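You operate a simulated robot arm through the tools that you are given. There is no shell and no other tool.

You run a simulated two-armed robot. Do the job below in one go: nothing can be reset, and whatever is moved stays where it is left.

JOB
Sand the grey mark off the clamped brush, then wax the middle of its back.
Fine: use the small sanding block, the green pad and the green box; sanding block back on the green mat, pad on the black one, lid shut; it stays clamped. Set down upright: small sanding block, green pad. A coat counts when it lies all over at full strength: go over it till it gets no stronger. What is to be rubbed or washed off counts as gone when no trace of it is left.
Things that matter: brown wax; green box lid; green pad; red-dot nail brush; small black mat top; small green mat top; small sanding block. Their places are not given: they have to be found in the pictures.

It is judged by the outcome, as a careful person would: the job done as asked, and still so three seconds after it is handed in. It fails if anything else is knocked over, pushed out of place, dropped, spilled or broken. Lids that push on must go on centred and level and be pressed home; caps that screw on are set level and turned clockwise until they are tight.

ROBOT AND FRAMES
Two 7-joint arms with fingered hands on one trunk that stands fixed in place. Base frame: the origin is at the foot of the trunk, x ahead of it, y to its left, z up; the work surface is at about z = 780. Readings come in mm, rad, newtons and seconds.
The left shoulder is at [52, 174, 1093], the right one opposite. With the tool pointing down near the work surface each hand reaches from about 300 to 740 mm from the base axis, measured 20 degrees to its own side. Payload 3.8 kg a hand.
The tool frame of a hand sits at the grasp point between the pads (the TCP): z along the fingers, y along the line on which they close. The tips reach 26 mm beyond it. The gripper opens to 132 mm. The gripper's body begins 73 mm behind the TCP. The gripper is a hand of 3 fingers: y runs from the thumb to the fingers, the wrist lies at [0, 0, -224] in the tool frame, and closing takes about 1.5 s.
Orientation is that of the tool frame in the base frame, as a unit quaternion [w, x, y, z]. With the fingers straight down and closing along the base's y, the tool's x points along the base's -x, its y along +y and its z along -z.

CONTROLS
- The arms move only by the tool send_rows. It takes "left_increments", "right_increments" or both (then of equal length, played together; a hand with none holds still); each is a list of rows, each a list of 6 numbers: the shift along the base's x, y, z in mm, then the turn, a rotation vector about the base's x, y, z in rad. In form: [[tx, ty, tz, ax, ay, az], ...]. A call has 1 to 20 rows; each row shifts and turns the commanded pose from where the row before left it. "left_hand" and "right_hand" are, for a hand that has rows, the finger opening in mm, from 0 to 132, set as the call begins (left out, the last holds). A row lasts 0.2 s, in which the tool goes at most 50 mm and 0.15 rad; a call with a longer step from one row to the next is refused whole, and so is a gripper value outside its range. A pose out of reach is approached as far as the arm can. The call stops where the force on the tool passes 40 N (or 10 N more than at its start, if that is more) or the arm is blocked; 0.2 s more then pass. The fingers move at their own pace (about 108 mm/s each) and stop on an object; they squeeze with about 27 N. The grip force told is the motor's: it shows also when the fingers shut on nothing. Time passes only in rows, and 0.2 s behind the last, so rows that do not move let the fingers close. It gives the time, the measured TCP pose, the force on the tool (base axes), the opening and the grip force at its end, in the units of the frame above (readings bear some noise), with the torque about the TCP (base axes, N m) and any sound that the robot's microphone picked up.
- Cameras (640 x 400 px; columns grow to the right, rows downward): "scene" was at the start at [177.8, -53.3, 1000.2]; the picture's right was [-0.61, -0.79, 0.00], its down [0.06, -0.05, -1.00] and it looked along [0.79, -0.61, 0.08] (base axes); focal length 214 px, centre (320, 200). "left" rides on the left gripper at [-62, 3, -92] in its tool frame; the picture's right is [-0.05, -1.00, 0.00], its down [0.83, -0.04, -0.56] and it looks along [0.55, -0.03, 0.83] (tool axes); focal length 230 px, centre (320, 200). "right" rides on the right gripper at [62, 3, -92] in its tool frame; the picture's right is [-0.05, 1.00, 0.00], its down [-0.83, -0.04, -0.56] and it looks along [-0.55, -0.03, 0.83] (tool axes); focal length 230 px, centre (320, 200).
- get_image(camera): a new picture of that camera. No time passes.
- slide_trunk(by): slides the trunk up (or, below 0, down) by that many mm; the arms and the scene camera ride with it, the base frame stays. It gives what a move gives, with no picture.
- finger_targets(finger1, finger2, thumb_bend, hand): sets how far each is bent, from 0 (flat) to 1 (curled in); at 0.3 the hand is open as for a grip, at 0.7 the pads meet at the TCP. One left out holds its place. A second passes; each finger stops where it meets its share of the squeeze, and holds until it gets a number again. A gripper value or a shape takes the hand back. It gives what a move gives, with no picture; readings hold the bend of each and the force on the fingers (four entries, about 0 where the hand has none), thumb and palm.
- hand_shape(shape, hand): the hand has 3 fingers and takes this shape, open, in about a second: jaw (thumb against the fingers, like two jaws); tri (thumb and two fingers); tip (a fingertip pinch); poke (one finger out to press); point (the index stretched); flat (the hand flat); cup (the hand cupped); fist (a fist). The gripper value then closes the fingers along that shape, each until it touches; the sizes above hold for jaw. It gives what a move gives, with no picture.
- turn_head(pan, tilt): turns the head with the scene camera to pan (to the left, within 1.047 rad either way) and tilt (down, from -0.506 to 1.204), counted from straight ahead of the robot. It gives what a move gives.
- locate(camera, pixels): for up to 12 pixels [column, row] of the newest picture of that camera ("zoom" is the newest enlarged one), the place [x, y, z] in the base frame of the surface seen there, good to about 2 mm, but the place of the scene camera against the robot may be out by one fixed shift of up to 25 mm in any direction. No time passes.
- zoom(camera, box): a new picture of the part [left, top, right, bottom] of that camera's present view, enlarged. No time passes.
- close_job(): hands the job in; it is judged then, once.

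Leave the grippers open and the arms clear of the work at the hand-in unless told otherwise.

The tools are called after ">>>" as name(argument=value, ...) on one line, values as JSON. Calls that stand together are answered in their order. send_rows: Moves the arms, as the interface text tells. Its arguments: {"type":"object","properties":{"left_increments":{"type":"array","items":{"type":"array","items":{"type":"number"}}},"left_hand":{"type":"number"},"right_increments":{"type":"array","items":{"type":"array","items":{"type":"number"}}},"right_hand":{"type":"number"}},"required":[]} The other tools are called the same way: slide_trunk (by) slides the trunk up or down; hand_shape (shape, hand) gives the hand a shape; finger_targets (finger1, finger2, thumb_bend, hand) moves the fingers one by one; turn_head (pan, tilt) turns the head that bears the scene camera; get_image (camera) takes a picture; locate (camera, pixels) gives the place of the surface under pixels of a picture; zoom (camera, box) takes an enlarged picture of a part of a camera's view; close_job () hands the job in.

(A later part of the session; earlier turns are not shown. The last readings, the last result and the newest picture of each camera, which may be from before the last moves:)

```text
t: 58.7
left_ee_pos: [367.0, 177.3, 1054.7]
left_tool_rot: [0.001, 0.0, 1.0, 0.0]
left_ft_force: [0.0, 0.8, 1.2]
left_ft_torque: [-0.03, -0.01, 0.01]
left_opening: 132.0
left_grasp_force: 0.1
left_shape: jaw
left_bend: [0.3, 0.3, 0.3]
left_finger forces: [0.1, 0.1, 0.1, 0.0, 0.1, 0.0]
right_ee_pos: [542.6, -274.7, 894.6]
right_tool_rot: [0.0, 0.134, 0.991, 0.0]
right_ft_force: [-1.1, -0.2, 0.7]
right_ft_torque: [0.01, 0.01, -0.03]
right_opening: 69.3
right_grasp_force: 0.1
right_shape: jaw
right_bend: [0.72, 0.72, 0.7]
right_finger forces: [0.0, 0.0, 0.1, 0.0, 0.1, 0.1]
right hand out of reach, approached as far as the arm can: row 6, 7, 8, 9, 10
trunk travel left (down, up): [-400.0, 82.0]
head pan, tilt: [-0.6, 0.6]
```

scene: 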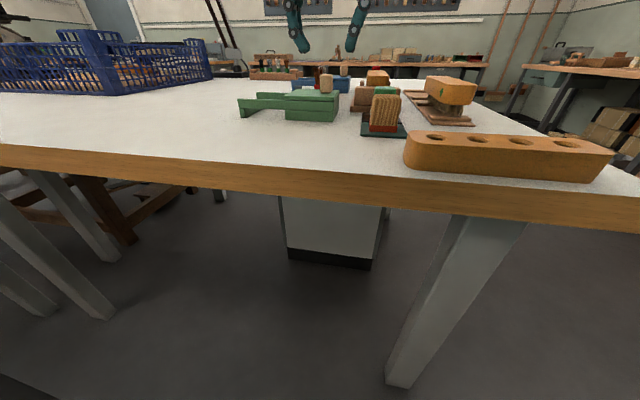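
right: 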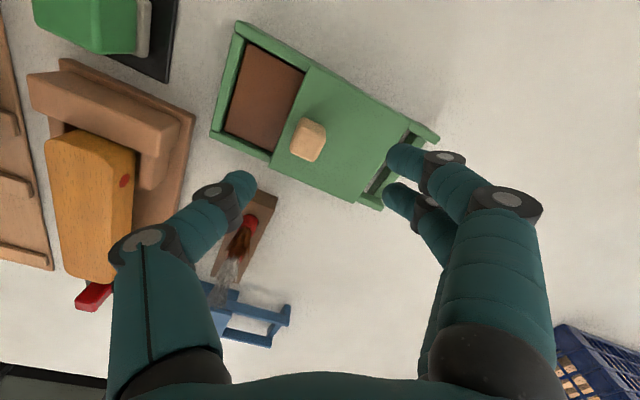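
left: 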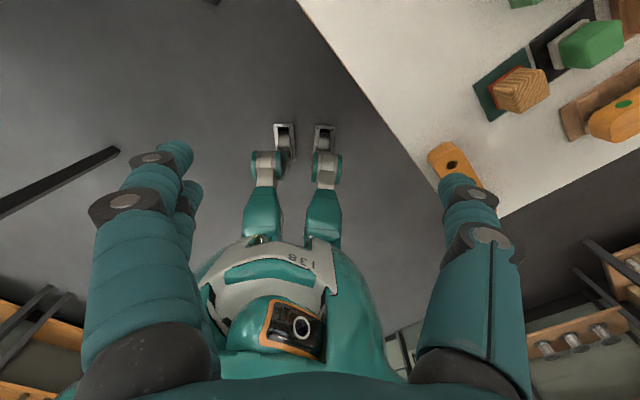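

Worse at this height; a lower trunk reaches further. I back off and raise the hand, then slide the trunk down 120 mm.

>>> send_rows(right_increments=[[-10, -15, 20, 0, 0, 0], [-10, -20, 30, 0, 0, 0], [0, 0, 35, 0, 0, 0], [0, 0, 35, 0, 0, 0]])

>>> slide_trunk(by=-120)

```text
t: 59.7
left_ee_pos: [366.3, 177.6, 1054.6]
left_tool_rot: [0.001, 0.001, 1.0, 0.0]
left_ft_force: [0.0, -0.3, 0.0]
left_ft_torque: [0.02, -0.01, 0.02]
left_opening: 131.8
left_grasp_force: 0.0
left_shape: jaw
left_bend: [0.3, 0.3, 0.3]
left_finger forces: [0.0, 0.1, 0.0, 0.0, 0.0, 0.0]
right_ee_pos: [521.1, -310.4, 1014.7]
right_tool_rot: [0.0, 0.132, 0.991, 0.0]
right_ft_force: [-0.2, -0.5, -0.1]
right_ft_torque: [0.02, 0.01, -0.05]
right_opening: 69.2
right_grasp_force: 0.0
right_shape: jaw
right_bend: [0.72, 0.72, 0.7]
right_finger forces: [0.1, 0.0, 0.0, 0.0, 0.1, 0.0]
trunk travel left (down, up): [-400.0, 82.0]
head pan, tilt: [-0.6, 0.6]
```

```text
t: 61.2
left_ee_pos: [365.6, 177.5, 935.7]
left_tool_rot: [0.001, 0.0, 1.0, 0.001]
left_ft_force: [-0.3, 0.7, 0.5]
left_ft_torque: [-0.02, -0.02, 0.01]
left_opening: 131.9
left_grasp_force: 0.2
left_shape: jaw
left_bend: [0.3, 0.3, 0.3]
left_finger forces: [0.0, 0.1, 0.0, 0.0, 0.0, 0.0]
right_ee_pos: [522.4, -310.1, 894.0]
right_tool_rot: [0.001, 0.133, 0.991, 0.0]
right_ft_force: [0.4, 0.8, -0.9]
right_ft_torque: [-0.01, -0.04, -0.03]
right_opening: 69.4
right_grasp_force: 0.1
right_shape: jaw
right_bend: [0.72, 0.72, 0.7]
right_finger forces: [0.0, 0.0, 0.1, 0.0, 0.0, 0.0]
trunk travel left (down, up): [-280.0, 202.0]
head pan, tilt: [-0.6, 0.6]
```

Hand at z=894. I turn yaw back to -45° and test moving out towards (585,-245) in the air.

>>> send_rows(right_increments=[[0, 0, 0, 0, 0, -0.13], [0, 0, 0, 0, 0, -0.13], [0, 0, 0, 0, 0, -0.13], [0, 0, 0, 0, 0, -0.13], [10, 10, 0, 0, 0, 0], [10, 10, 0, 0, 0, 0], [10, 10, 0, 0, 0, 0], [10, 10, 0, 0, 0, 0], [10, 10, 0, 0, 0, 0], [10, 10, 0, 0, 0, 0], [0, 0, 0, 0, 0, 0]])

>>> get_image(camera="right")

```text
t: 63.6
left_ee_pos: [366.3, 177.9, 933.8]
left_tool_rot: [0.001, 0.0, 1.0, 0.0]
left_ft_force: [-0.1, -0.3, -0.1]
left_ft_torque: [-0.03, 0.0, 0.0]
left_opening: 131.9
left_grasp_force: 0.0
left_shape: jaw
left_bend: [0.3, 0.3, 0.3]
left_finger forces: [0.0, 0.0, 0.1, 0.0, 0.0, 0.0]
right_ee_pos: [577.1, -258.7, 894.8]
right_tool_rot: [0.001, 0.383, 0.924, 0.0]
right_ft_force: [0.3, -0.1, -0.5]
right_ft_torque: [0.01, 0.0, 0.05]
right_opening: 69.6
right_grasp_force: 0.1
right_shape: jaw
right_bend: [0.72, 0.72, 0.7]
right_finger forces: [0.0, 0.0, 0.0, 0.0, 0.1, 0.0]
right hand out of reach, approached as far as the arm can: row 10
trunk travel left (down, up): [-280.0, 202.0]
head pan, tilt: [-0.6, 0.6]
```

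```text
taken
```

right: 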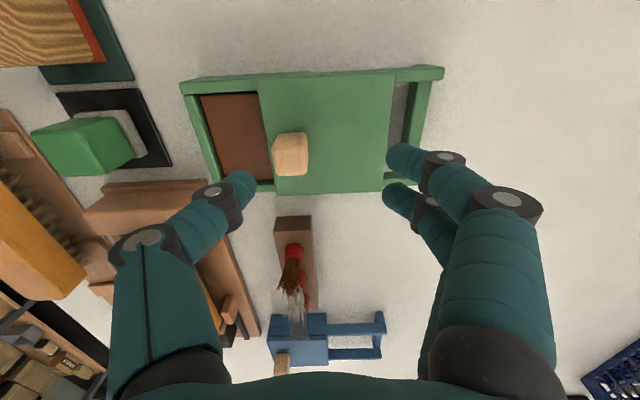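

The hand now reaches b≈225. I close the fingers, come down behind the knob above the open wax (tips staying about 18 mm above it), and push the knob further with the backs of the fingers.

>>> send_rows(right_increments=[[-15, -13, 0, 0, 0, 0], [-15, -13, 0, 0, 0, 0], [-15, -14, 0, 0, 0, 0], [0, 0, 0, 0, 0, 0], [0, 0, -15, 0, 0, 0], [0, 0, -15, 0, 0, 0], [0, 0, -11, 0, 0, 0], [0, 0, 0, 0, 0, 0]], right_hand=0)

>>> get_image(camera="right")

>>> zoom(camera="scene", box=[230, 30, 400, 140])

```text
t: 65.4
left_ee_pos: [365.9, 178.8, 934.3]
left_tool_rot: [0.0, 0.0, 1.0, 0.0]
left_ft_force: [-0.1, -0.2, -0.8]
left_ft_torque: [0.03, -0.03, 0.02]
left_opening: 131.9
left_grasp_force: 0.1
left_shape: jaw
left_bend: [0.3, 0.3, 0.3]
left_finger forces: [0.0, 0.0, 0.0, 0.1, 0.0, 0.0]
right_ee_pos: [531.2, -299.1, 853.8]
right_tool_rot: [0.0, 0.382, 0.924, 0.0]
right_ft_force: [-0.4, 0.8, 0.1]
right_ft_torque: [-0.03, 0.0, -0.03]
right_opening: 0.0
right_grasp_force: 26.7
right_shape: jaw
right_bend: [0.65, 0.65, 0.67]
right_finger forces: [0.0, 0.0, 0.0, 0.0, 0.0, 0.0]
trunk travel left (down, up): [-280.0, 202.0]
head pan, tilt: [-0.6, 0.6]
```

```text
taken
```

right: 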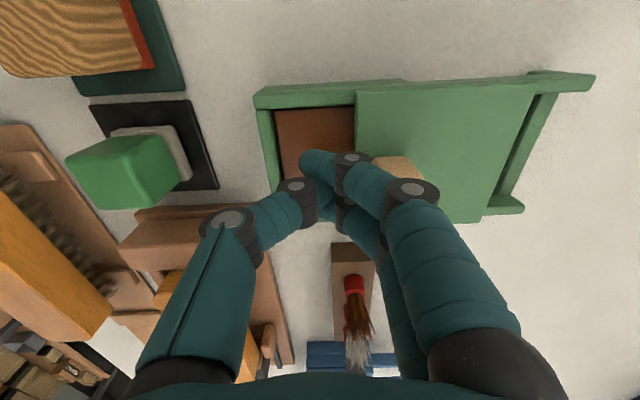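

```text
3.64 times, centred on (315, 85) of scene
```

zoom: 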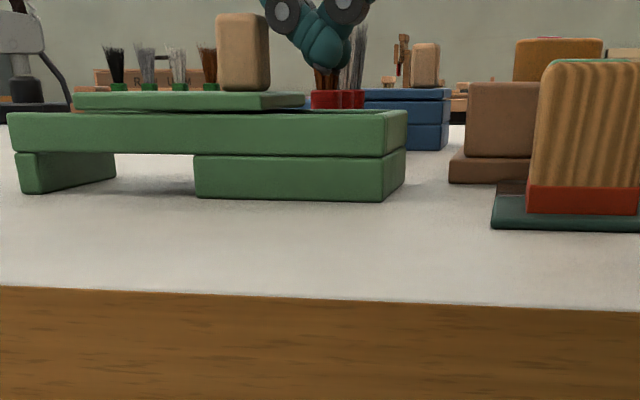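

The closed fingertips are behind the knob at its lower half. I push +b by 30 mm and check.

>>> send_rows(right_increments=[[3.5, 3.5, 0, 0, 0, 0], [3.5, 3.5, 0, 0, 0, 0], [3.5, 3.5, 0, 0, 0, 0], [3.5, 3.5, 0, 0, 0, 0], [3.5, 3.5, 0, 0, 0, 0], [3.5, 3.5, 0, 0, 0, 0]])

>>> get_image(camera="right")

>>> zoom(camera="scene", box=[230, 30, 400, 140])

```text
t: 66.8
left_ee_pos: [366.1, 177.5, 935.2]
left_tool_rot: [-0.001, 0.0, 1.0, 0.0]
left_ft_force: [-0.4, -0.4, 0.2]
left_ft_torque: [0.0, -0.02, 0.04]
left_opening: 131.8
left_grasp_force: 0.1
left_shape: jaw
left_bend: [0.3, 0.3, 0.3]
left_finger forces: [0.0, 0.1, 0.0, 0.1, 0.0, 0.0]
right_ee_pos: [551.9, -277.9, 854.6]
right_tool_rot: [0.0, 0.384, 0.923, 0.0]
right_ft_force: [-0.4, -1.2, -0.8]
right_ft_torque: [0.0, -0.01, -0.03]
right_opening: 0.0
right_grasp_force: 26.7
right_shape: jaw
right_bend: [0.65, 0.65, 0.67]
right_finger forces: [0.1, 0.4, 0.0, 0.1, 0.0, 0.1]
trunk travel left (down, up): [-280.0, 202.0]
head pan, tilt: [-0.6, 0.6]
```

```text
taken
```

right: 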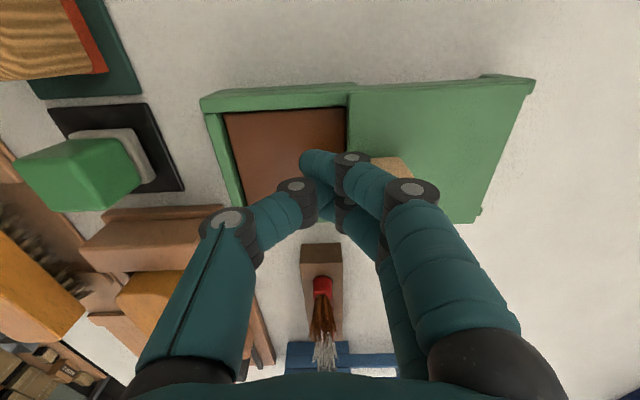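

```text
3.64 times, centred on (315, 85) of scene
```

zoom: 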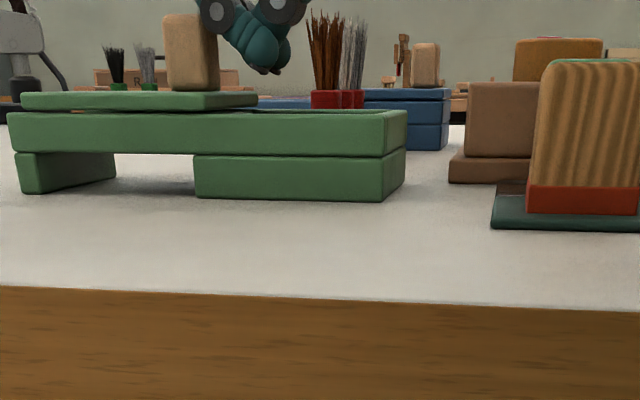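

The lid is open enough now, and the box stays in place. I back off, rise, and look at the opening again.

>>> send_rows(right_increments=[[-5, -5, 0, 0, 0, 0], [-10, -10, 5, 0, 0, 0], [-10, -10, 25, 0, 0, 0], [0, 0, 40, 0, 0, 0], [0, 0, 20, 0, 0, 0], [0, 0, 0, 0, 0, 0]], right_hand=90)

>>> get_image(camera="right")

>>> zoom(camera="right", box=[100, 30, 500, 280])

```text
t: 68.2
left_ee_pos: [366.4, 176.6, 934.7]
left_tool_rot: [0.0, 0.0, 1.0, 0.001]
left_ft_force: [0.5, 0.1, 0.1]
left_ft_torque: [0.01, 0.02, -0.02]
left_opening: 132.0
left_grasp_force: 0.0
left_shape: jaw
left_bend: [0.3, 0.3, 0.3]
left_finger forces: [0.0, 0.0, 0.0, 0.1, 0.0, 0.1]
right_ee_pos: [527.4, -301.5, 944.0]
right_tool_rot: [0.0, 0.382, 0.924, 0.0]
right_ft_force: [-0.2, 0.4, 0.4]
right_ft_torque: [0.0, 0.01, 0.0]
right_opening: 89.6
right_grasp_force: 0.1
right_shape: jaw
right_bend: [0.69, 0.69, 0.66]
right_finger forces: [0.1, 0.1, 0.0, 0.0, 0.1, 0.0]
trunk travel left (down, up): [-280.0, 202.0]
head pan, tilt: [-0.6, 0.6]
```

```text
taken
```

right: 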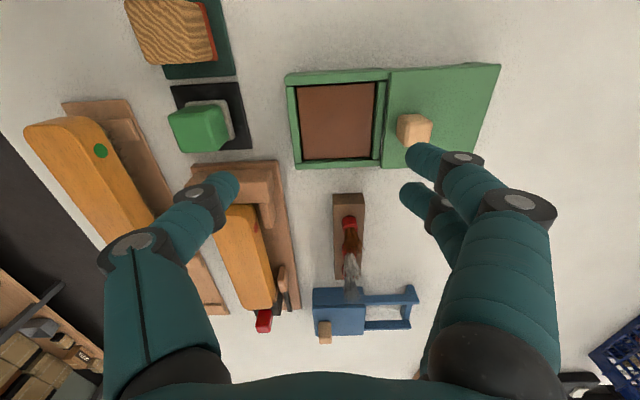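

```text
1.60 times, centred on (300, 155) of right
```

zoom: 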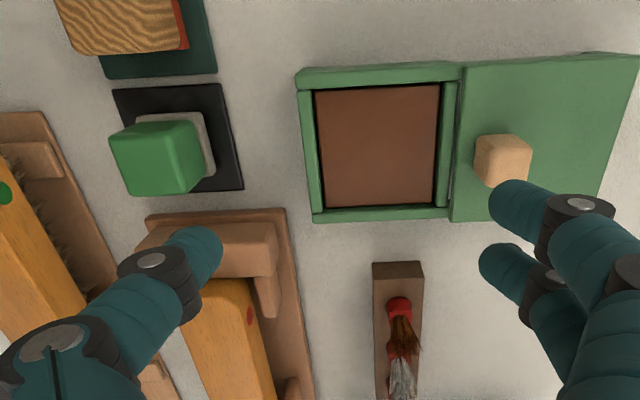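

The whole wax bed is open now. I locate its edges, the knob, the lid and the pad.

>>> locate(camera="right", pixels=[[300, 92], [370, 88], [308, 156], [370, 152], [337, 120], [290, 80], [383, 74], [392, 75], [495, 68], [414, 128], [406, 127], [424, 128]])

>>> locate(camera="right", pixels=[[198, 128], [183, 130], [210, 135], [190, 110], [195, 150], [232, 120], [226, 105], [175, 90], [243, 85], [250, 145], [182, 150], [232, 128]])

```text
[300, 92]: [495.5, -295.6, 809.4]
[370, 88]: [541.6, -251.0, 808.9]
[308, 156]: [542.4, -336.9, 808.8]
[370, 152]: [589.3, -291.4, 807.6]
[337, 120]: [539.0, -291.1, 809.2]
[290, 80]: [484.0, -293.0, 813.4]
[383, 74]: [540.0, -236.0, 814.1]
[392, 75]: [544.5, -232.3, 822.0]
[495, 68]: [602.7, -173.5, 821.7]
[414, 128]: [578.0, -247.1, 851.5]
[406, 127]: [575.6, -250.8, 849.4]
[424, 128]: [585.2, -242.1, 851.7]
```

```text
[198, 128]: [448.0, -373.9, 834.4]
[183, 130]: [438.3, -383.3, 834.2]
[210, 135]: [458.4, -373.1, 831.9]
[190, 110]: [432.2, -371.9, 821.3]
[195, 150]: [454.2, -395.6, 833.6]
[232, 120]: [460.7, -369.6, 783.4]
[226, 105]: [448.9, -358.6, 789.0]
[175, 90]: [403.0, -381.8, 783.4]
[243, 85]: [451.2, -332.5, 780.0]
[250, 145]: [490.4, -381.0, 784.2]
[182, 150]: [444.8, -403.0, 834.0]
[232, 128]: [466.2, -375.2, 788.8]
```

Wax bed: a 557–625, b 139–210, surface z≈809. The pad's handle is centred at (445,-381), with its top at z 834. I move above the pad.

>>> send_rows(right_increments=[[-20, -20, 0, 0, 0, 0], [-21, -20, 0, 0, 0, 0], [-21, -20, 0, 0, 0, 0], [-21, -20, 0, 0, 0, 0], [0, 0, -30, 0, 0, 0], [0, 0, 0, 0, 0, 0]], right_hand=80)

>>> get_image(camera="right")

```text
t: 69.6
left_ee_pos: [366.1, 177.7, 935.7]
left_tool_rot: [0.0, 0.0, 1.0, 0.0]
left_ft_force: [-1.3, 0.0, -0.2]
left_ft_torque: [-0.03, 0.0, 0.02]
left_opening: 131.8
left_grasp_force: 0.0
left_shape: jaw
left_bend: [0.3, 0.3, 0.3]
left_finger forces: [0.0, 0.1, 0.0, 0.0, 0.0, 0.0]
right_ee_pos: [444.3, -384.1, 914.1]
right_tool_rot: [0.001, 0.383, 0.924, 0.0]
right_ft_force: [0.2, 0.2, -0.8]
right_ft_torque: [0.02, 0.02, -0.01]
right_opening: 80.4
right_grasp_force: 0.0
right_shape: jaw
right_bend: [0.71, 0.71, 0.71]
right_finger forces: [0.0, 0.1, 0.0, 0.0, 0.1, 0.0]
trunk travel left (down, up): [-280.0, 202.0]
head pan, tilt: [-0.6, 0.6]
```

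```text
taken
```

right: 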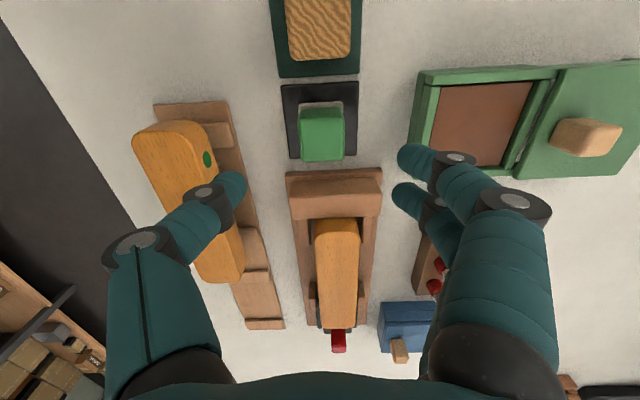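

Before I descend I check the clearance between the thumb side and the green-dot brush.

>>> locate(camera="right", pixels=[[215, 150], [208, 130], [225, 160], [228, 105], [240, 150], [255, 220], [228, 180], [322, 125], [304, 125], [343, 125], [320, 110], [322, 155]])

>>> zoom(camera="right", box=[120, 60, 400, 235])

```text
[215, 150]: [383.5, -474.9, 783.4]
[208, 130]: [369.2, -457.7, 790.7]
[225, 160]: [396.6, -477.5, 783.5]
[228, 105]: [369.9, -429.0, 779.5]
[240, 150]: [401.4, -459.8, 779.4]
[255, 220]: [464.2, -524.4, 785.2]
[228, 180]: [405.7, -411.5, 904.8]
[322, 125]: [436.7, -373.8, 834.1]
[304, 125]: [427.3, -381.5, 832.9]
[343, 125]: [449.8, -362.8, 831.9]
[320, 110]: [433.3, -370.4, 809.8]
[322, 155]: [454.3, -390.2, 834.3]
```

```text
2.29 times, centred on (260, 148) of right
```

zoom: 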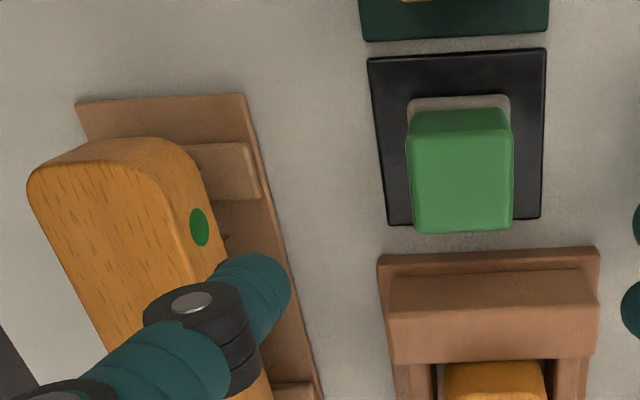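

The tray of the other brush begins at b≈-50 and my thumb stays near b≈-5 to -30, so it is clear. I descend over the pad handle to z≈835.

>>> send_rows(right_increments=[[0, 1.5, -20, 0, 0, 0], [0.5, 1.5, -25, 0, 0, 0], [0, 0, -20, 0, 0, 0], [0, 0, -13, 0, 0, 0], [0, 0, 0, 0, 0, 0]])

>>> get_image(camera="right")

```text
t: 70.8
left_ee_pos: [365.9, 177.5, 935.1]
left_tool_rot: [-0.001, 0.0, 1.0, 0.0]
left_ft_force: [0.2, 0.6, 0.0]
left_ft_torque: [0.0, 0.03, 0.01]
left_opening: 131.7
left_grasp_force: 0.0
left_shape: jaw
left_bend: [0.3, 0.3, 0.3]
left_finger forces: [0.0, 0.0, 0.0, 0.0, 0.0, 0.1]
right_ee_pos: [445.3, -379.6, 836.3]
right_tool_rot: [0.0, 0.383, 0.924, 0.001]
right_ft_force: [0.1, -0.2, -0.2]
right_ft_torque: [-0.02, 0.01, -0.02]
right_opening: 80.3
right_grasp_force: 0.0
right_shape: jaw
right_bend: [0.71, 0.71, 0.71]
right_finger forces: [0.0, 0.0, 0.0, 0.1, 0.1, 0.1]
trunk travel left (down, up): [-280.0, 202.0]
head pan, tilt: [-0.6, 0.6]
```

```text
taken
```

right: 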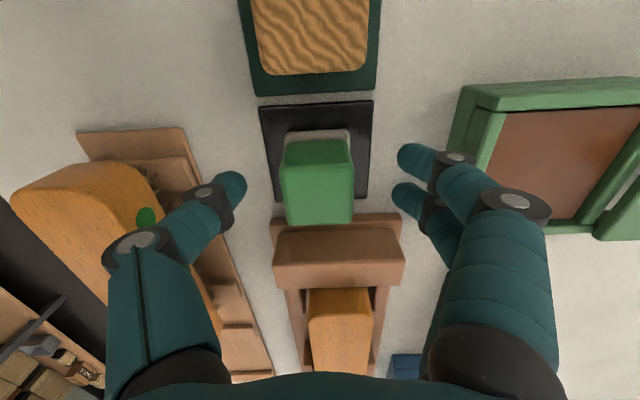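

The pad handle is centred between the fingers. I close on it.

>>> send_rows(right_increments=[[0, 0, -0.5, 0, 0, 0], [0, 0, 0, 0, 0, 0], [0, 0, 0, 0, 0, 0], [0, 0, 0, 0, 0, 0], [0, 0, 0, 0, 0, 0], [0, 0, 0, 0, 0, 0], [0, 0, 0, 0, 0, 0], [0, 0, 0, 0, 0, 0]], right_hand=0)

>>> get_image(camera="right")

```text
t: 72.6
left_ee_pos: [366.4, 178.1, 935.8]
left_tool_rot: [0.0, -0.001, 1.0, 0.0]
left_ft_force: [0.8, -0.3, -0.3]
left_ft_torque: [0.02, 0.01, -0.03]
left_opening: 131.9
left_grasp_force: 0.2
left_shape: jaw
left_bend: [0.3, 0.3, 0.3]
left_finger forces: [0.0, 0.1, 0.1, 0.0, 0.0, 0.0]
right_ee_pos: [444.9, -379.3, 835.1]
right_tool_rot: [0.0, 0.383, 0.924, 0.0]
right_ft_force: [-0.8, 1.0, 0.1]
right_ft_torque: [0.0, 0.01, 0.01]
right_opening: 30.7
right_grasp_force: 26.9
right_shape: jaw
right_bend: [0.73, 0.73, 0.7]
right_finger forces: [12.2, 12.2, 0.0, 0.0, 24.4, 0.1]
trunk travel left (down, up): [-280.0, 202.0]
head pan, tilt: [-0.6, 0.6]
```

```text
taken
```

right: 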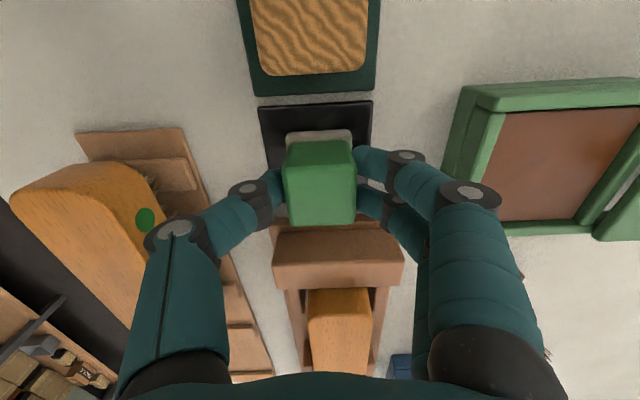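

The pad is held (opening 30.7, 27 N). I lift it and carry it over the wax bed to about (532,-303), keeping the fingers clear of the lid knob.

>>> send_rows(right_increments=[[0, 0, 10, 0, 0, 0], [0, 0, 25, 0, 0, 0], [0, 0, 30, 0, 0, 0], [0, 0, 15, 0, 0, 0], [22, 19, 0, 0, 0, 0], [22, 19, 0, 0, 0, 0], [22, 19, 0, 0, 0, 0], [22, 19, 0, 0, 0, 0], [0, 0, 0, 0, 0, 0]])

>>> get_image(camera="right")

>>> zoom(camera="scene", box=[230, 10, 400, 130])

```text
t: 74.6
left_ee_pos: [367.7, 177.9, 935.4]
left_tool_rot: [0.0, 0.001, 1.0, 0.001]
left_ft_force: [0.0, -0.3, 0.8]
left_ft_torque: [0.02, 0.02, 0.03]
left_opening: 132.0
left_grasp_force: 0.1
left_shape: jaw
left_bend: [0.3, 0.3, 0.3]
left_finger forces: [0.0, 0.0, 0.0, 0.0, 0.0, 0.1]
right_ee_pos: [533.0, -303.0, 916.9]
right_tool_rot: [0.002, 0.383, 0.924, 0.0]
right_ft_force: [-0.3, -0.5, -1.0]
right_ft_torque: [0.0, 0.0, -0.01]
right_opening: 30.5
right_grasp_force: 26.7
right_shape: jaw
right_bend: [0.73, 0.73, 0.7]
right_finger forces: [12.2, 12.2, 0.1, 0.0, 24.5, 0.0]
trunk travel left (down, up): [-280.0, 202.0]
head pan, tilt: [-0.6, 0.6]
```

```text
taken
```

right: 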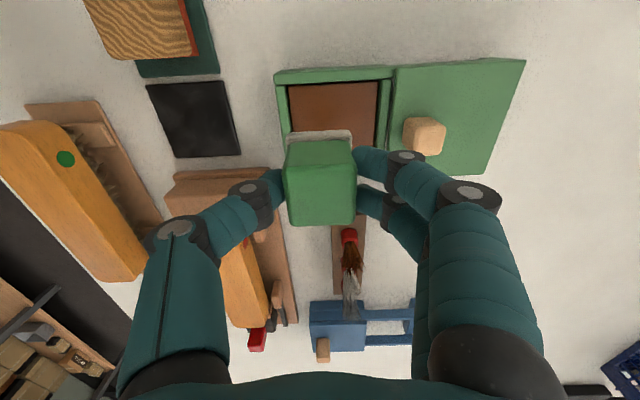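

```text
3.33 times, centred on (315, 70) of scene
```

zoom: 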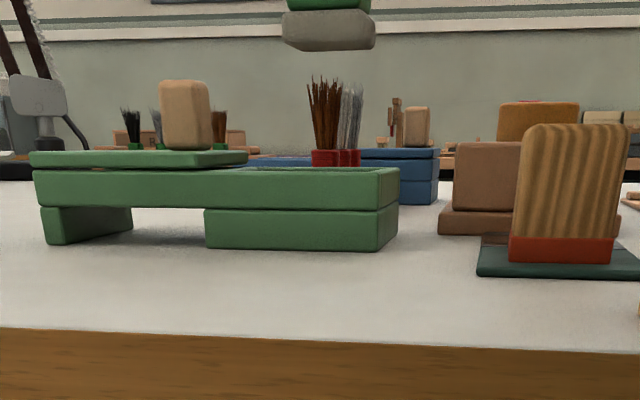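

The pad hangs level. I lower it into the box to just above the wax, then slowly to touch.

>>> send_rows(right_increments=[[0, 0, -20, 0, 0, 0], [0, 0, -20, 0, 0, 0], [0, 0, -12, 0, 0, 0], [0, 0, -2, 0, 0, 0], [0, 0, -1, 0, 0, 0], [0, 0, 0, 0, 0, 0]])

>>> get_image(camera="right")

>>> zoom(camera="scene", box=[230, 10, 400, 130])

```text
t: 76.0
left_ee_pos: [366.7, 177.6, 935.4]
left_tool_rot: [0.0, 0.0, 1.0, 0.0]
left_ft_force: [-0.2, -0.7, -0.6]
left_ft_torque: [-0.03, 0.0, 0.0]
left_opening: 132.0
left_grasp_force: 0.0
left_shape: jaw
left_bend: [0.3, 0.3, 0.3]
left_finger forces: [0.0, 0.1, 0.0, 0.1, 0.0, 0.1]
right_ee_pos: [534.1, -303.1, 860.8]
right_tool_rot: [0.0, 0.382, 0.924, 0.0]
right_ft_force: [0.0, -0.3, -1.1]
right_ft_torque: [-0.03, 0.0, 0.0]
right_opening: 30.1
right_grasp_force: 26.8
right_shape: jaw
right_bend: [0.73, 0.73, 0.7]
right_finger forces: [12.3, 12.2, 0.1, 0.0, 24.4, 0.1]
trunk travel left (down, up): [-280.0, 202.0]
head pan, tilt: [-0.6, 0.6]
```

```text
taken
```

right: 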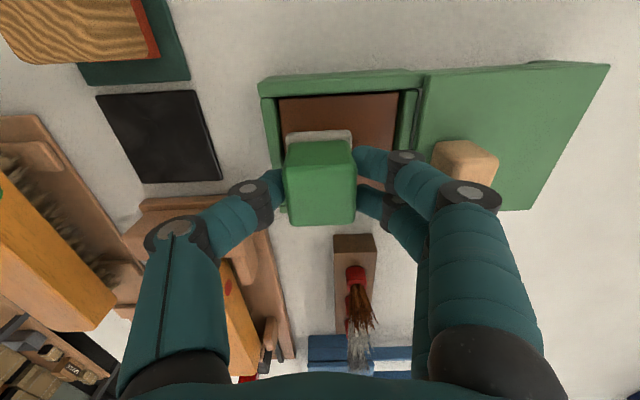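

```text
3.33 times, centred on (315, 70) of scene
```

zoom: 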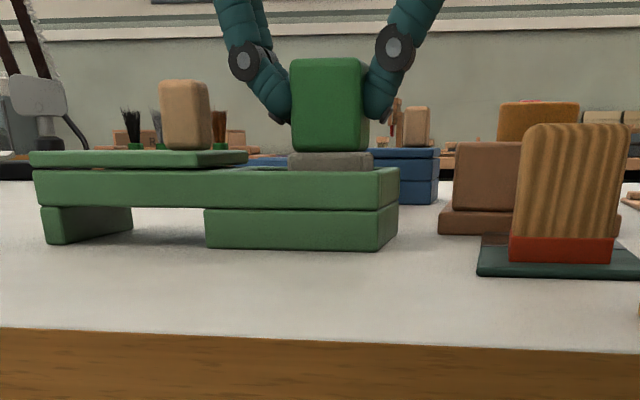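

Almost touching at 860.8, no force. I go on down in 1 mm steps.

>>> send_rows(right_increments=[[0, 0, -1, 0, 0, 0], [0, 0, -1, 0, 0, 0], [0, 0, -1, 0, 0, 0], [0, 0, 0, 0, 0, 0]])

```text
t: 77.0
left_ee_pos: [365.8, 178.0, 935.2]
left_tool_rot: [0.002, 0.0, 1.0, 0.0]
left_ft_force: [-0.9, 0.6, 0.4]
left_ft_torque: [-0.01, -0.03, -0.01]
left_opening: 131.7
left_grasp_force: 0.2
left_shape: jaw
left_bend: [0.3, 0.3, 0.3]
left_finger forces: [0.0, 0.0, 0.0, 0.0, 0.0, 0.1]
right_ee_pos: [532.3, -303.7, 858.4]
right_tool_rot: [0.002, 0.383, 0.924, 0.001]
right_ft_force: [0.4, -3.7, 15.5]
right_ft_torque: [-0.06, -0.03, -0.01]
right_opening: 30.6
right_grasp_force: 27.3
right_shape: jaw
right_bend: [0.74, 0.74, 0.7]
right_finger forces: [13.6, 13.6, 0.0, 0.1, 29.0, 0.0]
trunk travel left (down, up): [-280.0, 202.0]
head pan, tilt: [-0.6, 0.6]
```

Contact at 15 N, a bit more than needed. I ease 1 mm and rub gently along a by ±10 mm to load wax.

>>> send_rows(right_increments=[[0, 0, 1, 0, 0, 0], [4, -4, 0, 0, 0, 0], [3, -3, 0, 0, 0, 0], [-4, 4, 0, 0, 0, 0], [-5, 5, 0, 0, 0, 0], [-5, 5, 0, 0, 0, 0], [5, -5, 0, 0, 0, 0], [5, -5, 0, 0, 0, 0], [4, -4, 0, 0, 0, 0], [-4, 4, 0, 0, 0, 0], [-3, 3, 0, 0, 0, 0], [0, 0, 0, 0, 0, 0]])

>>> get_image(camera="right")

```text
t: 79.6
left_ee_pos: [366.3, 177.2, 935.4]
left_tool_rot: [-0.001, 0.0, 1.0, 0.0]
left_ft_force: [-0.1, 0.5, 0.5]
left_ft_torque: [-0.01, 0.03, -0.01]
left_opening: 131.8
left_grasp_force: 0.1
left_shape: jaw
left_bend: [0.3, 0.3, 0.3]
left_finger forces: [0.0, 0.0, 0.1, 0.1, 0.0, 0.0]
right_ee_pos: [532.1, -304.8, 860.4]
right_tool_rot: [0.001, 0.384, 0.923, 0.001]
right_ft_force: [2.8, -4.2, 12.8]
right_ft_torque: [-0.03, -0.07, 0.02]
right_opening: 31.0
right_grasp_force: 26.5
right_shape: jaw
right_bend: [0.74, 0.74, 0.7]
right_finger forces: [14.1, 14.0, 0.0, 0.0, 28.3, 0.0]
trunk travel left (down, up): [-280.0, 202.0]
head pan, tilt: [-0.6, 0.6]
```

```text
taken
```

right: 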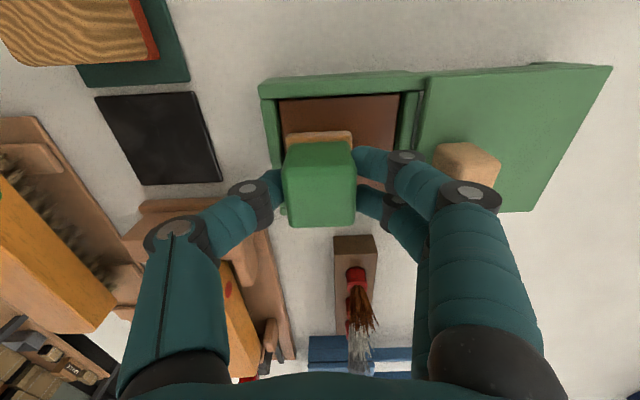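

The felt has taken on a brown tint. I lift it straight out of the box and carry it over the middle of the brush back.

>>> send_rows(right_increments=[[0, 0, 15, 0, 0, 0], [0, 0, 25, 0, 0, 0], [0, 0, 30, 0, 0, 0], [0, -25, 0, 0, 0, 0], [0, -35, 0, 0, 0, 0], [8, -35, 0, 0, 0, 0], [10, -35, 0, 0, 0, 0], [10, -35, 0, 0, 0, 0], [10, -24, 0, 0, 0, 0], [0, 0, 0, 0, 0, 0]])

>>> get_image(camera="right")

>>> zoom(camera="scene", box=[300, 0, 480, 130])

```text
t: 81.8
left_ee_pos: [365.6, 176.6, 935.6]
left_tool_rot: [0.0, -0.001, 1.0, 0.0]
left_ft_force: [-0.2, -0.4, -0.5]
left_ft_torque: [0.01, 0.01, -0.01]
left_opening: 131.8
left_grasp_force: 0.1
left_shape: jaw
left_bend: [0.3, 0.3, 0.3]
left_finger forces: [0.1, 0.0, 0.1, 0.0, 0.0, 0.0]
right_ee_pos: [570.9, -493.0, 928.9]
right_tool_rot: [0.0, 0.383, 0.924, 0.0]
right_ft_force: [0.8, 0.3, -0.3]
right_ft_torque: [0.03, 0.0, 0.0]
right_opening: 30.7
right_grasp_force: 26.4
right_shape: jaw
right_bend: [0.74, 0.74, 0.7]
right_finger forces: [13.2, 13.3, 0.0, 0.1, 26.5, 0.1]
trunk travel left (down, up): [-280.0, 202.0]
head pan, tilt: [-0.6, 0.6]
```

```text
taken
```

right: 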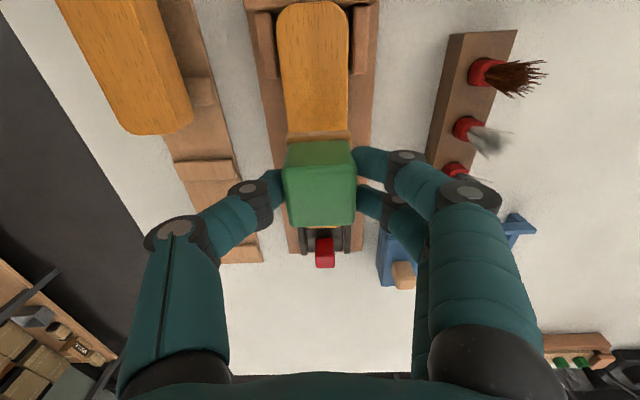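

```text
3.08 times, centred on (390, 65) of scene
```

zoom: 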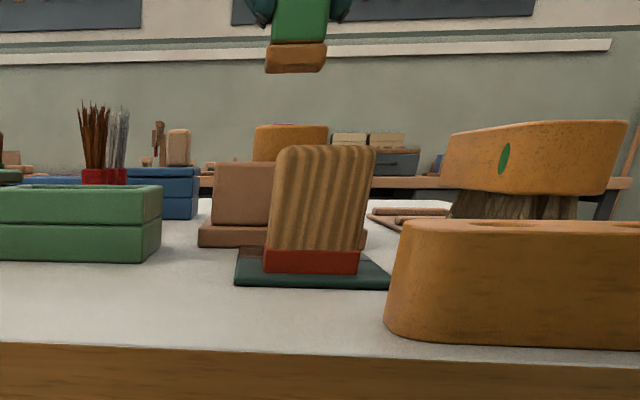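

The felt is evenly brown below. I lower it onto the middle of the brush back, slowing near contact.

>>> send_rows(right_increments=[[0, 0, -15, 0, 0, 0], [0, 0, -12, 0, 0, 0], [0, 0, -3, 0, 0, 0], [0, 0, -1, 0, 0, 0], [0, 0, -1, 0, 0, 0], [0, 0, 0, 0, 0, 0]])

```text
t: 83.2
left_ee_pos: [366.4, 177.2, 935.4]
left_tool_rot: [0.0, 0.0, 1.0, 0.0]
left_ft_force: [-0.3, 0.2, -0.2]
left_ft_torque: [0.02, -0.01, 0.0]
left_opening: 132.0
left_grasp_force: 0.0
left_shape: jaw
left_bend: [0.3, 0.3, 0.3]
left_finger forces: [0.0, 0.0, 0.1, 0.0, 0.0, 0.1]
right_ee_pos: [570.8, -491.6, 898.3]
right_tool_rot: [0.0, 0.383, 0.924, -0.001]
right_ft_force: [-0.6, 0.8, 0.0]
right_ft_torque: [0.0, -0.01, 0.01]
right_opening: 30.4
right_grasp_force: 27.0
right_shape: jaw
right_bend: [0.74, 0.74, 0.7]
right_finger forces: [13.1, 13.4, 0.1, 0.0, 26.6, 0.1]
trunk travel left (down, up): [-280.0, 202.0]
head pan, tilt: [-0.6, 0.6]
```

No contact at 898. I go on down by 1 mm steps.

>>> send_rows(right_increments=[[0, 0, -1, 0, 0, 0], [0, 0, -1, 0, 0, 0], [0, 0, -1, 0, 0, 0], [0, 0, 0, 0, 0, 0]])

```text
t: 84.2
left_ee_pos: [366.5, 178.0, 934.4]
left_tool_rot: [0.0, 0.0, 1.0, 0.0]
left_ft_force: [-0.3, 0.1, -0.2]
left_ft_torque: [0.01, -0.01, 0.01]
left_opening: 131.9
left_grasp_force: 0.1
left_shape: jaw
left_bend: [0.3, 0.3, 0.3]
left_finger forces: [0.1, 0.1, 0.0, 0.0, 0.1, 0.0]
right_ee_pos: [570.5, -493.7, 895.2]
right_tool_rot: [0.001, 0.383, 0.924, 0.001]
right_ft_force: [-0.7, -2.2, 10.0]
right_ft_torque: [-0.04, 0.01, 0.02]
right_opening: 30.7
right_grasp_force: 26.8
right_shape: jaw
right_bend: [0.74, 0.74, 0.7]
right_finger forces: [13.3, 13.3, 0.0, 0.0, 28.2, 0.0]
trunk travel left (down, up): [-280.0, 202.0]
head pan, tilt: [-0.6, 0.6]
```

10 N contact. I rub along the brush with strokes from a≈728 to 776.

>>> send_rows(right_increments=[[5.6, -5.6, 0, 0, 0, 0], [5.6, -5.6, 0, 0, 0, 0], [5.6, -5.6, 0, 0, 0, 0], [-5.6, 5.6, 0, 0, 0, 0], [-5.6, 5.6, 0, 0, 0, 0], [-5.6, 5.6, 0, 0, 0, 0], [-5.6, 5.6, 0, 0, 0, 0], [-5.6, 5.6, 0, 0, 0, 0], [-5.6, 5.6, 0, 0, 0, 0], [5.6, -5.6, 0, 0, 0, 0], [5.6, -5.6, 0, 0, 0, 0], [5.6, -5.6, 0, 0, 0, 0], [5.6, -5.6, 0, 0, 0, 0], [5.6, -5.6, 0, 0, 0, 0], [5.6, -5.6, 0, 0, 0, 0], [-5.6, 5.6, 0, 0, 0, 0], [-5.6, 5.6, 0, 0, 0, 0], [-5.6, 5.6, 0, 0, 0, 0]])

>>> get_image(camera="right")

```text
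t: 88.0
left_ee_pos: [364.8, 177.2, 934.6]
left_tool_rot: [0.001, 0.0, 1.0, 0.0]
left_ft_force: [-0.2, -0.3, -0.8]
left_ft_torque: [0.02, 0.01, -0.01]
left_opening: 131.9
left_grasp_force: 0.1
left_shape: jaw
left_bend: [0.3, 0.3, 0.3]
left_finger forces: [0.0, 0.1, 0.0, 0.1, 0.0, 0.0]
right_ee_pos: [570.2, -491.0, 895.1]
right_tool_rot: [0.002, 0.383, 0.924, 0.001]
right_ft_force: [4.1, -2.6, 13.9]
right_ft_torque: [0.0, -0.09, 0.01]
right_opening: 30.8
right_grasp_force: 27.0
right_shape: jaw
right_bend: [0.74, 0.74, 0.7]
right_finger forces: [14.2, 14.2, 0.0, 0.0, 28.2, 0.0]
trunk travel left (down, up): [-280.0, 202.0]
head pan, tilt: [-0.6, 0.6]
```

```text
taken
```

right: 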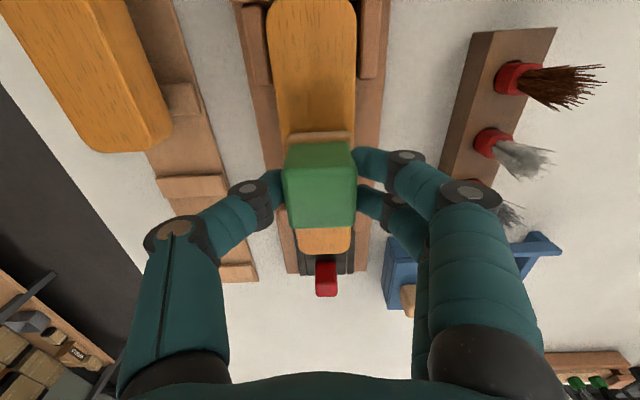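

No reach warning. I lift and back off to see the coat.

>>> send_rows(right_increments=[[0, 0, 15, 0, 0, 0], [0, 0, 20, 0, 0, 0], [-25, 25, 5, 0, 0, 0], [-30, 30, 0, 0, 0, 0], [-30, 30, 0, 0, 0, 0], [-30, 30, 0, 0, 0, 0], [0, 0, 0, 0, 0, 0]])

>>> get_image(camera="right")

>>> zoom(camera="right", box=[280, 220, 380, 350])

>>> zoom(camera="scene", box=[330, 0, 430, 110])

```text
t: 89.6
left_ee_pos: [366.8, 176.3, 934.1]
left_tool_rot: [0.0, 0.0, 1.0, 0.0]
left_ft_force: [0.4, -0.1, -0.2]
left_ft_torque: [-0.05, 0.01, -0.02]
left_opening: 131.9
left_grasp_force: 0.0
left_shape: jaw
left_bend: [0.3, 0.3, 0.3]
left_finger forces: [0.0, 0.1, 0.1, 0.0, 0.1, 0.0]
right_ee_pos: [456.0, -376.8, 934.3]
right_tool_rot: [0.0, 0.384, 0.924, 0.0]
right_ft_force: [0.4, 0.2, -0.7]
right_ft_torque: [0.01, 0.0, 0.01]
right_opening: 30.5
right_grasp_force: 27.0
right_shape: jaw
right_bend: [0.74, 0.74, 0.7]
right_finger forces: [13.0, 13.2, 0.0, 0.0, 26.3, 0.0]
trunk travel left (down, up): [-280.0, 202.0]
head pan, tilt: [-0.6, 0.6]
```

```text
taken
```

right: 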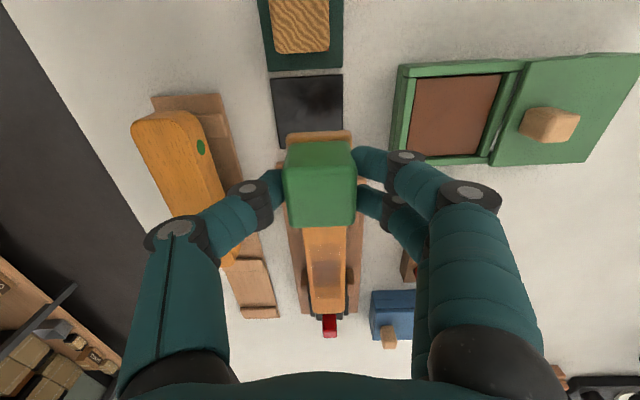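

```text
3.08 times, centred on (330, 285) of right
```

zoom: 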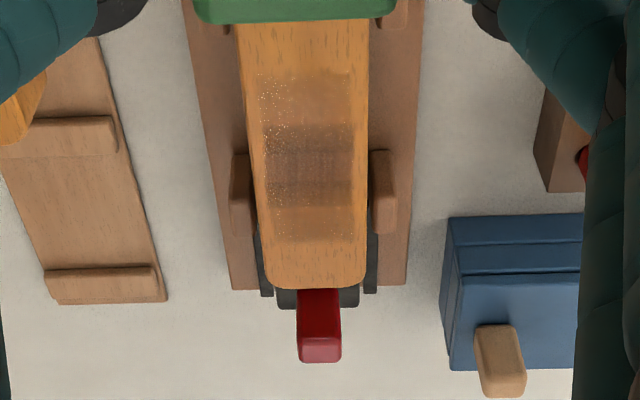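

```text
3.64 times, centred on (380, 55) of scene
```

zoom: 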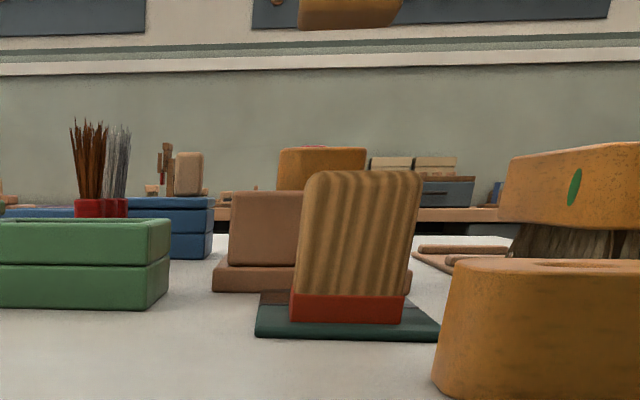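

A brown coat is appearing, strongest in the middle and weaker at the ends. I locate its edges against the brush's edges.

>>> locate(camera="zoom", pixels=[[305, 72], [310, 240], [262, 130], [354, 130], [268, 200], [354, 200], [246, 130], [367, 130], [255, 200], [366, 200], [312, 285], [300, 160]])

>>> zoom(camera="right", box=[300, 230, 360, 310])

```text
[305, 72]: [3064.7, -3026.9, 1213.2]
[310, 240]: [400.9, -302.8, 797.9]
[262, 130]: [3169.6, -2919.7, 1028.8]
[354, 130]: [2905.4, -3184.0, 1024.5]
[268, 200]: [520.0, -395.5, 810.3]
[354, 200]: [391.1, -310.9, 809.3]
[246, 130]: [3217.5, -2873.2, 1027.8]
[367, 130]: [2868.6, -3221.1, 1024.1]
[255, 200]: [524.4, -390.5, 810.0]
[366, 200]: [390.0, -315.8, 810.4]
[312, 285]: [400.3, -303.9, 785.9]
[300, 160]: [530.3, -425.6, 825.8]
```

```text
5.00 times, centred on (330, 270) of right
```

zoom: 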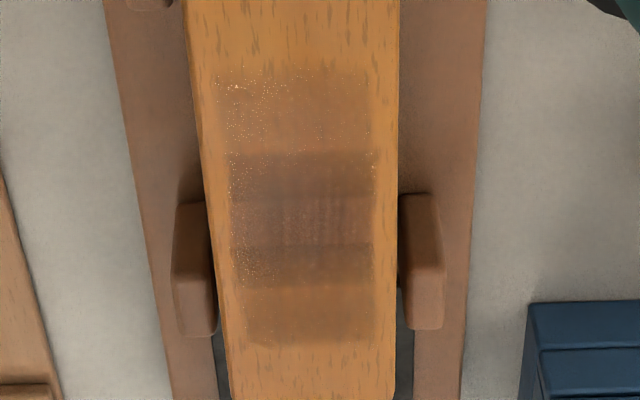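

That locate used the wrong enlarged picture. I repeat it on the newest one, of the brush.

>>> locate(camera="zoom", pixels=[[295, 68], [310, 343], [230, 200], [377, 200], [243, 300], [372, 300], [205, 200], [397, 200], [220, 300], [397, 300], [305, 155], [305, 245]])

```text
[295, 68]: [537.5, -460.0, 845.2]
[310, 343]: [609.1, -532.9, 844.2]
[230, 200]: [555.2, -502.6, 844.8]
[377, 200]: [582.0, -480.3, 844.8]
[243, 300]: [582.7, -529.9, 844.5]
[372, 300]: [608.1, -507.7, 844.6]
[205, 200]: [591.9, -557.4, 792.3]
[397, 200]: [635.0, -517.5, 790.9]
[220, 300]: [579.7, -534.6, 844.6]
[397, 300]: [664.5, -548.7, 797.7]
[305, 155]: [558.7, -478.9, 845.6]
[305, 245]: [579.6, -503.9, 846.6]
```

The coat runs from a≈705 to 807 and b≈37 to 72, uneven in strength. I go back for more wax: over the box at (532,-303).

>>> send_rows(right_increments=[[26, 24, 0, 0, 0, 0], [25, 25, 0, 0, 0, 0], [25, 24, 0, 0, 0, 0], [0, 0, -20, 0, 0, 0], [0, 0, -25, 0, 0, 0], [0, 0, -22, 0, 0, 0], [0, 0, -5, 0, 0, 0], [0, 0, -2, 0, 0, 0], [0, 0, -1, 0, 0, 0], [0, 0, 0, 0, 0, 0]])

```text
t: 91.8
left_ee_pos: [365.1, 177.7, 935.6]
left_tool_rot: [0.0, 0.0, 1.0, 0.0]
left_ft_force: [0.0, 0.7, 0.4]
left_ft_torque: [0.0, -0.01, 0.0]
left_opening: 132.2
left_grasp_force: 0.1
left_shape: jaw
left_bend: [0.3, 0.3, 0.3]
left_finger forces: [0.1, 0.1, 0.0, 0.0, 0.0, 0.1]
right_ee_pos: [530.8, -304.1, 858.9]
right_tool_rot: [0.001, 0.382, 0.924, 0.0]
right_ft_force: [-1.2, 0.3, 3.2]
right_ft_torque: [0.03, -0.02, 0.0]
right_opening: 30.6
right_grasp_force: 27.4
right_shape: jaw
right_bend: [0.74, 0.74, 0.7]
right_finger forces: [13.1, 13.2, 0.0, 0.0, 26.5, 0.0]
trunk travel left (down, up): [-280.0, 202.0]
head pan, tilt: [-0.6, 0.6]
```

Touching the wax at 3 N. I press 1 mm more and rub in the bed, then lift out.

>>> send_rows(right_increments=[[0, 0, -1, 0, 0, 0], [5, -5, 0, 0, 0, 0], [3, -3, 0, 0, 0, 0], [-5, 5, 0, 0, 0, 0], [-5, 5, 0, 0, 0, 0], [-5, 5, 0, 0, 0, 0], [5, -5, 0, 0, 0, 0], [5, -5, 0, 0, 0, 0], [4, -4, 0, 0, 0, 0], [-4, 4, 0, 0, 0, 0], [-3, 3, 0, 0, 0, 0], [0, 0, 0, 0, 0, 0], [0, 0, 15, 0, 0, 0], [0, 0, 25, 0, 0, 0], [0, 0, 30, 0, 0, 0]])

>>> zoom(camera="scene", box=[240, 0, 400, 110])

>>> get_image(camera="right")

```text
t: 95.0
left_ee_pos: [365.3, 177.7, 934.2]
left_tool_rot: [0.001, 0.0, 1.0, 0.0]
left_ft_force: [0.0, 0.7, 0.2]
left_ft_torque: [-0.01, -0.02, 0.0]
left_opening: 132.0
left_grasp_force: 0.1
left_shape: jaw
left_bend: [0.3, 0.3, 0.3]
left_finger forces: [0.0, 0.0, 0.0, 0.0, 0.0, 0.1]
right_ee_pos: [531.6, -304.5, 928.1]
right_tool_rot: [0.0, 0.382, 0.924, 0.0]
right_ft_force: [-0.1, -1.0, -0.3]
right_ft_torque: [0.01, 0.0, -0.03]
right_opening: 30.6
right_grasp_force: 27.2
right_shape: jaw
right_bend: [0.74, 0.74, 0.7]
right_finger forces: [13.2, 13.2, 0.0, 0.0, 26.6, 0.0]
trunk travel left (down, up): [-280.0, 202.0]
head pan, tilt: [-0.6, 0.6]
```

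```text
3.64 times, centred on (320, 55) of scene
```

zoom: 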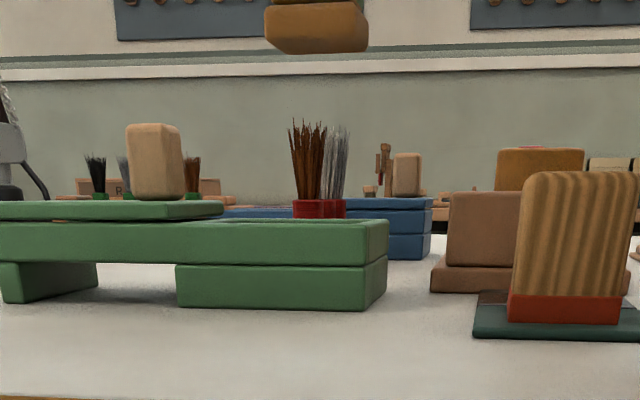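

```text
taken
```

right: 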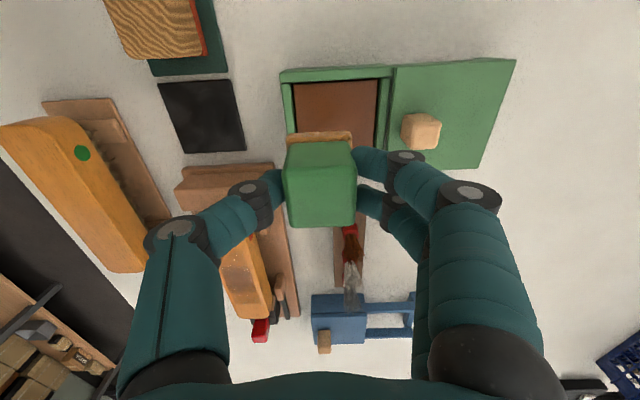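

The felt is loaded again. I carry it to the near end of the stroke at a≈728, b≈51 and lower it to the brush.

>>> send_rows(right_increments=[[0, -30, 0, 0, 0, 0], [0, -35, 0, 0, 0, 0], [5, -35, 0, 0, 0, 0], [7, -37, 0, 0, 0, 0], [7, -37, 0, 0, 0, 0], [0, 0, -15, 0, 0, 0], [0, 0, -13, 0, 0, 0], [0, 0, -2, 0, 0, 0], [0, 0, -1, 0, 0, 0], [0, 0, -1, 0, 0, 0], [0, 0, -1, 0, 0, 0], [0, 0, 0, 0, 0, 0]])

```text
t: 97.6
left_ee_pos: [366.5, 178.3, 934.6]
left_tool_rot: [0.001, 0.0, 1.0, 0.0]
left_ft_force: [0.2, 1.0, 0.4]
left_ft_torque: [0.01, -0.02, -0.02]
left_opening: 132.0
left_grasp_force: 0.2
left_shape: jaw
left_bend: [0.3, 0.3, 0.3]
left_finger forces: [0.1, 0.1, 0.1, 0.0, 0.0, 0.1]
right_ee_pos: [551.4, -479.2, 895.7]
right_tool_rot: [0.001, 0.382, 0.924, 0.0]
right_ft_force: [-0.3, -0.1, 0.6]
right_ft_torque: [0.0, -0.01, -0.01]
right_opening: 30.5
right_grasp_force: 27.1
right_shape: jaw
right_bend: [0.74, 0.74, 0.7]
right_finger forces: [13.2, 13.3, 0.0, 0.0, 26.4, 0.0]
trunk travel left (down, up): [-280.0, 202.0]
head pan, tilt: [-0.6, 0.6]
```

Just touching. I press 1.5 mm more and stroke to the far end and back at b≈51.

>>> send_rows(right_increments=[[0, 0, -1.5, 0, 0, 0], [4.3, -4.3, 0, 0, 0, 0], [4.3, -4.3, 0, 0, 0, 0], [4.3, -4.3, 0, 0, 0, 0], [4.3, -4.3, 0, 0, 0, 0], [4.3, -4.3, 0, 0, 0, 0], [4.3, -4.3, 0, 0, 0, 0], [4.3, -4.3, 0, 0, 0, 0], [4.3, -4.3, 0, 0, 0, 0], [-4.3, 4.3, 0, 0, 0, 0], [-4.3, 4.3, 0, 0, 0, 0], [-4.3, 4.3, 0, 0, 0, 0], [-4.3, 4.3, 0, 0, 0, 0], [-4.3, 4.3, 0, 0, 0, 0], [-4.3, 4.3, 0, 0, 0, 0], [-4.3, 4.3, 0, 0, 0, 0], [-4.3, 4.3, 0, 0, 0, 0]])

```text
t: 101.2
left_ee_pos: [366.5, 177.8, 935.6]
left_tool_rot: [0.0, 0.0, 1.0, 0.001]
left_ft_force: [0.4, 0.2, 0.8]
left_ft_torque: [0.04, 0.01, 0.02]
left_opening: 131.8
left_grasp_force: 0.0
left_shape: jaw
left_bend: [0.3, 0.3, 0.3]
left_finger forces: [0.0, 0.0, 0.1, 0.1, 0.1, 0.0]
right_ee_pos: [550.5, -478.1, 894.2]
right_tool_rot: [0.001, 0.383, 0.924, -0.001]
right_ft_force: [3.6, -3.6, 13.8]
right_ft_torque: [-0.01, -0.08, -0.01]
right_opening: 30.6
right_grasp_force: 27.1
right_shape: jaw
right_bend: [0.74, 0.74, 0.7]
right_finger forces: [13.6, 14.2, 0.0, 0.0, 28.2, 0.1]
trunk travel left (down, up): [-280.0, 202.0]
head pan, tilt: [-0.6, 0.6]
```

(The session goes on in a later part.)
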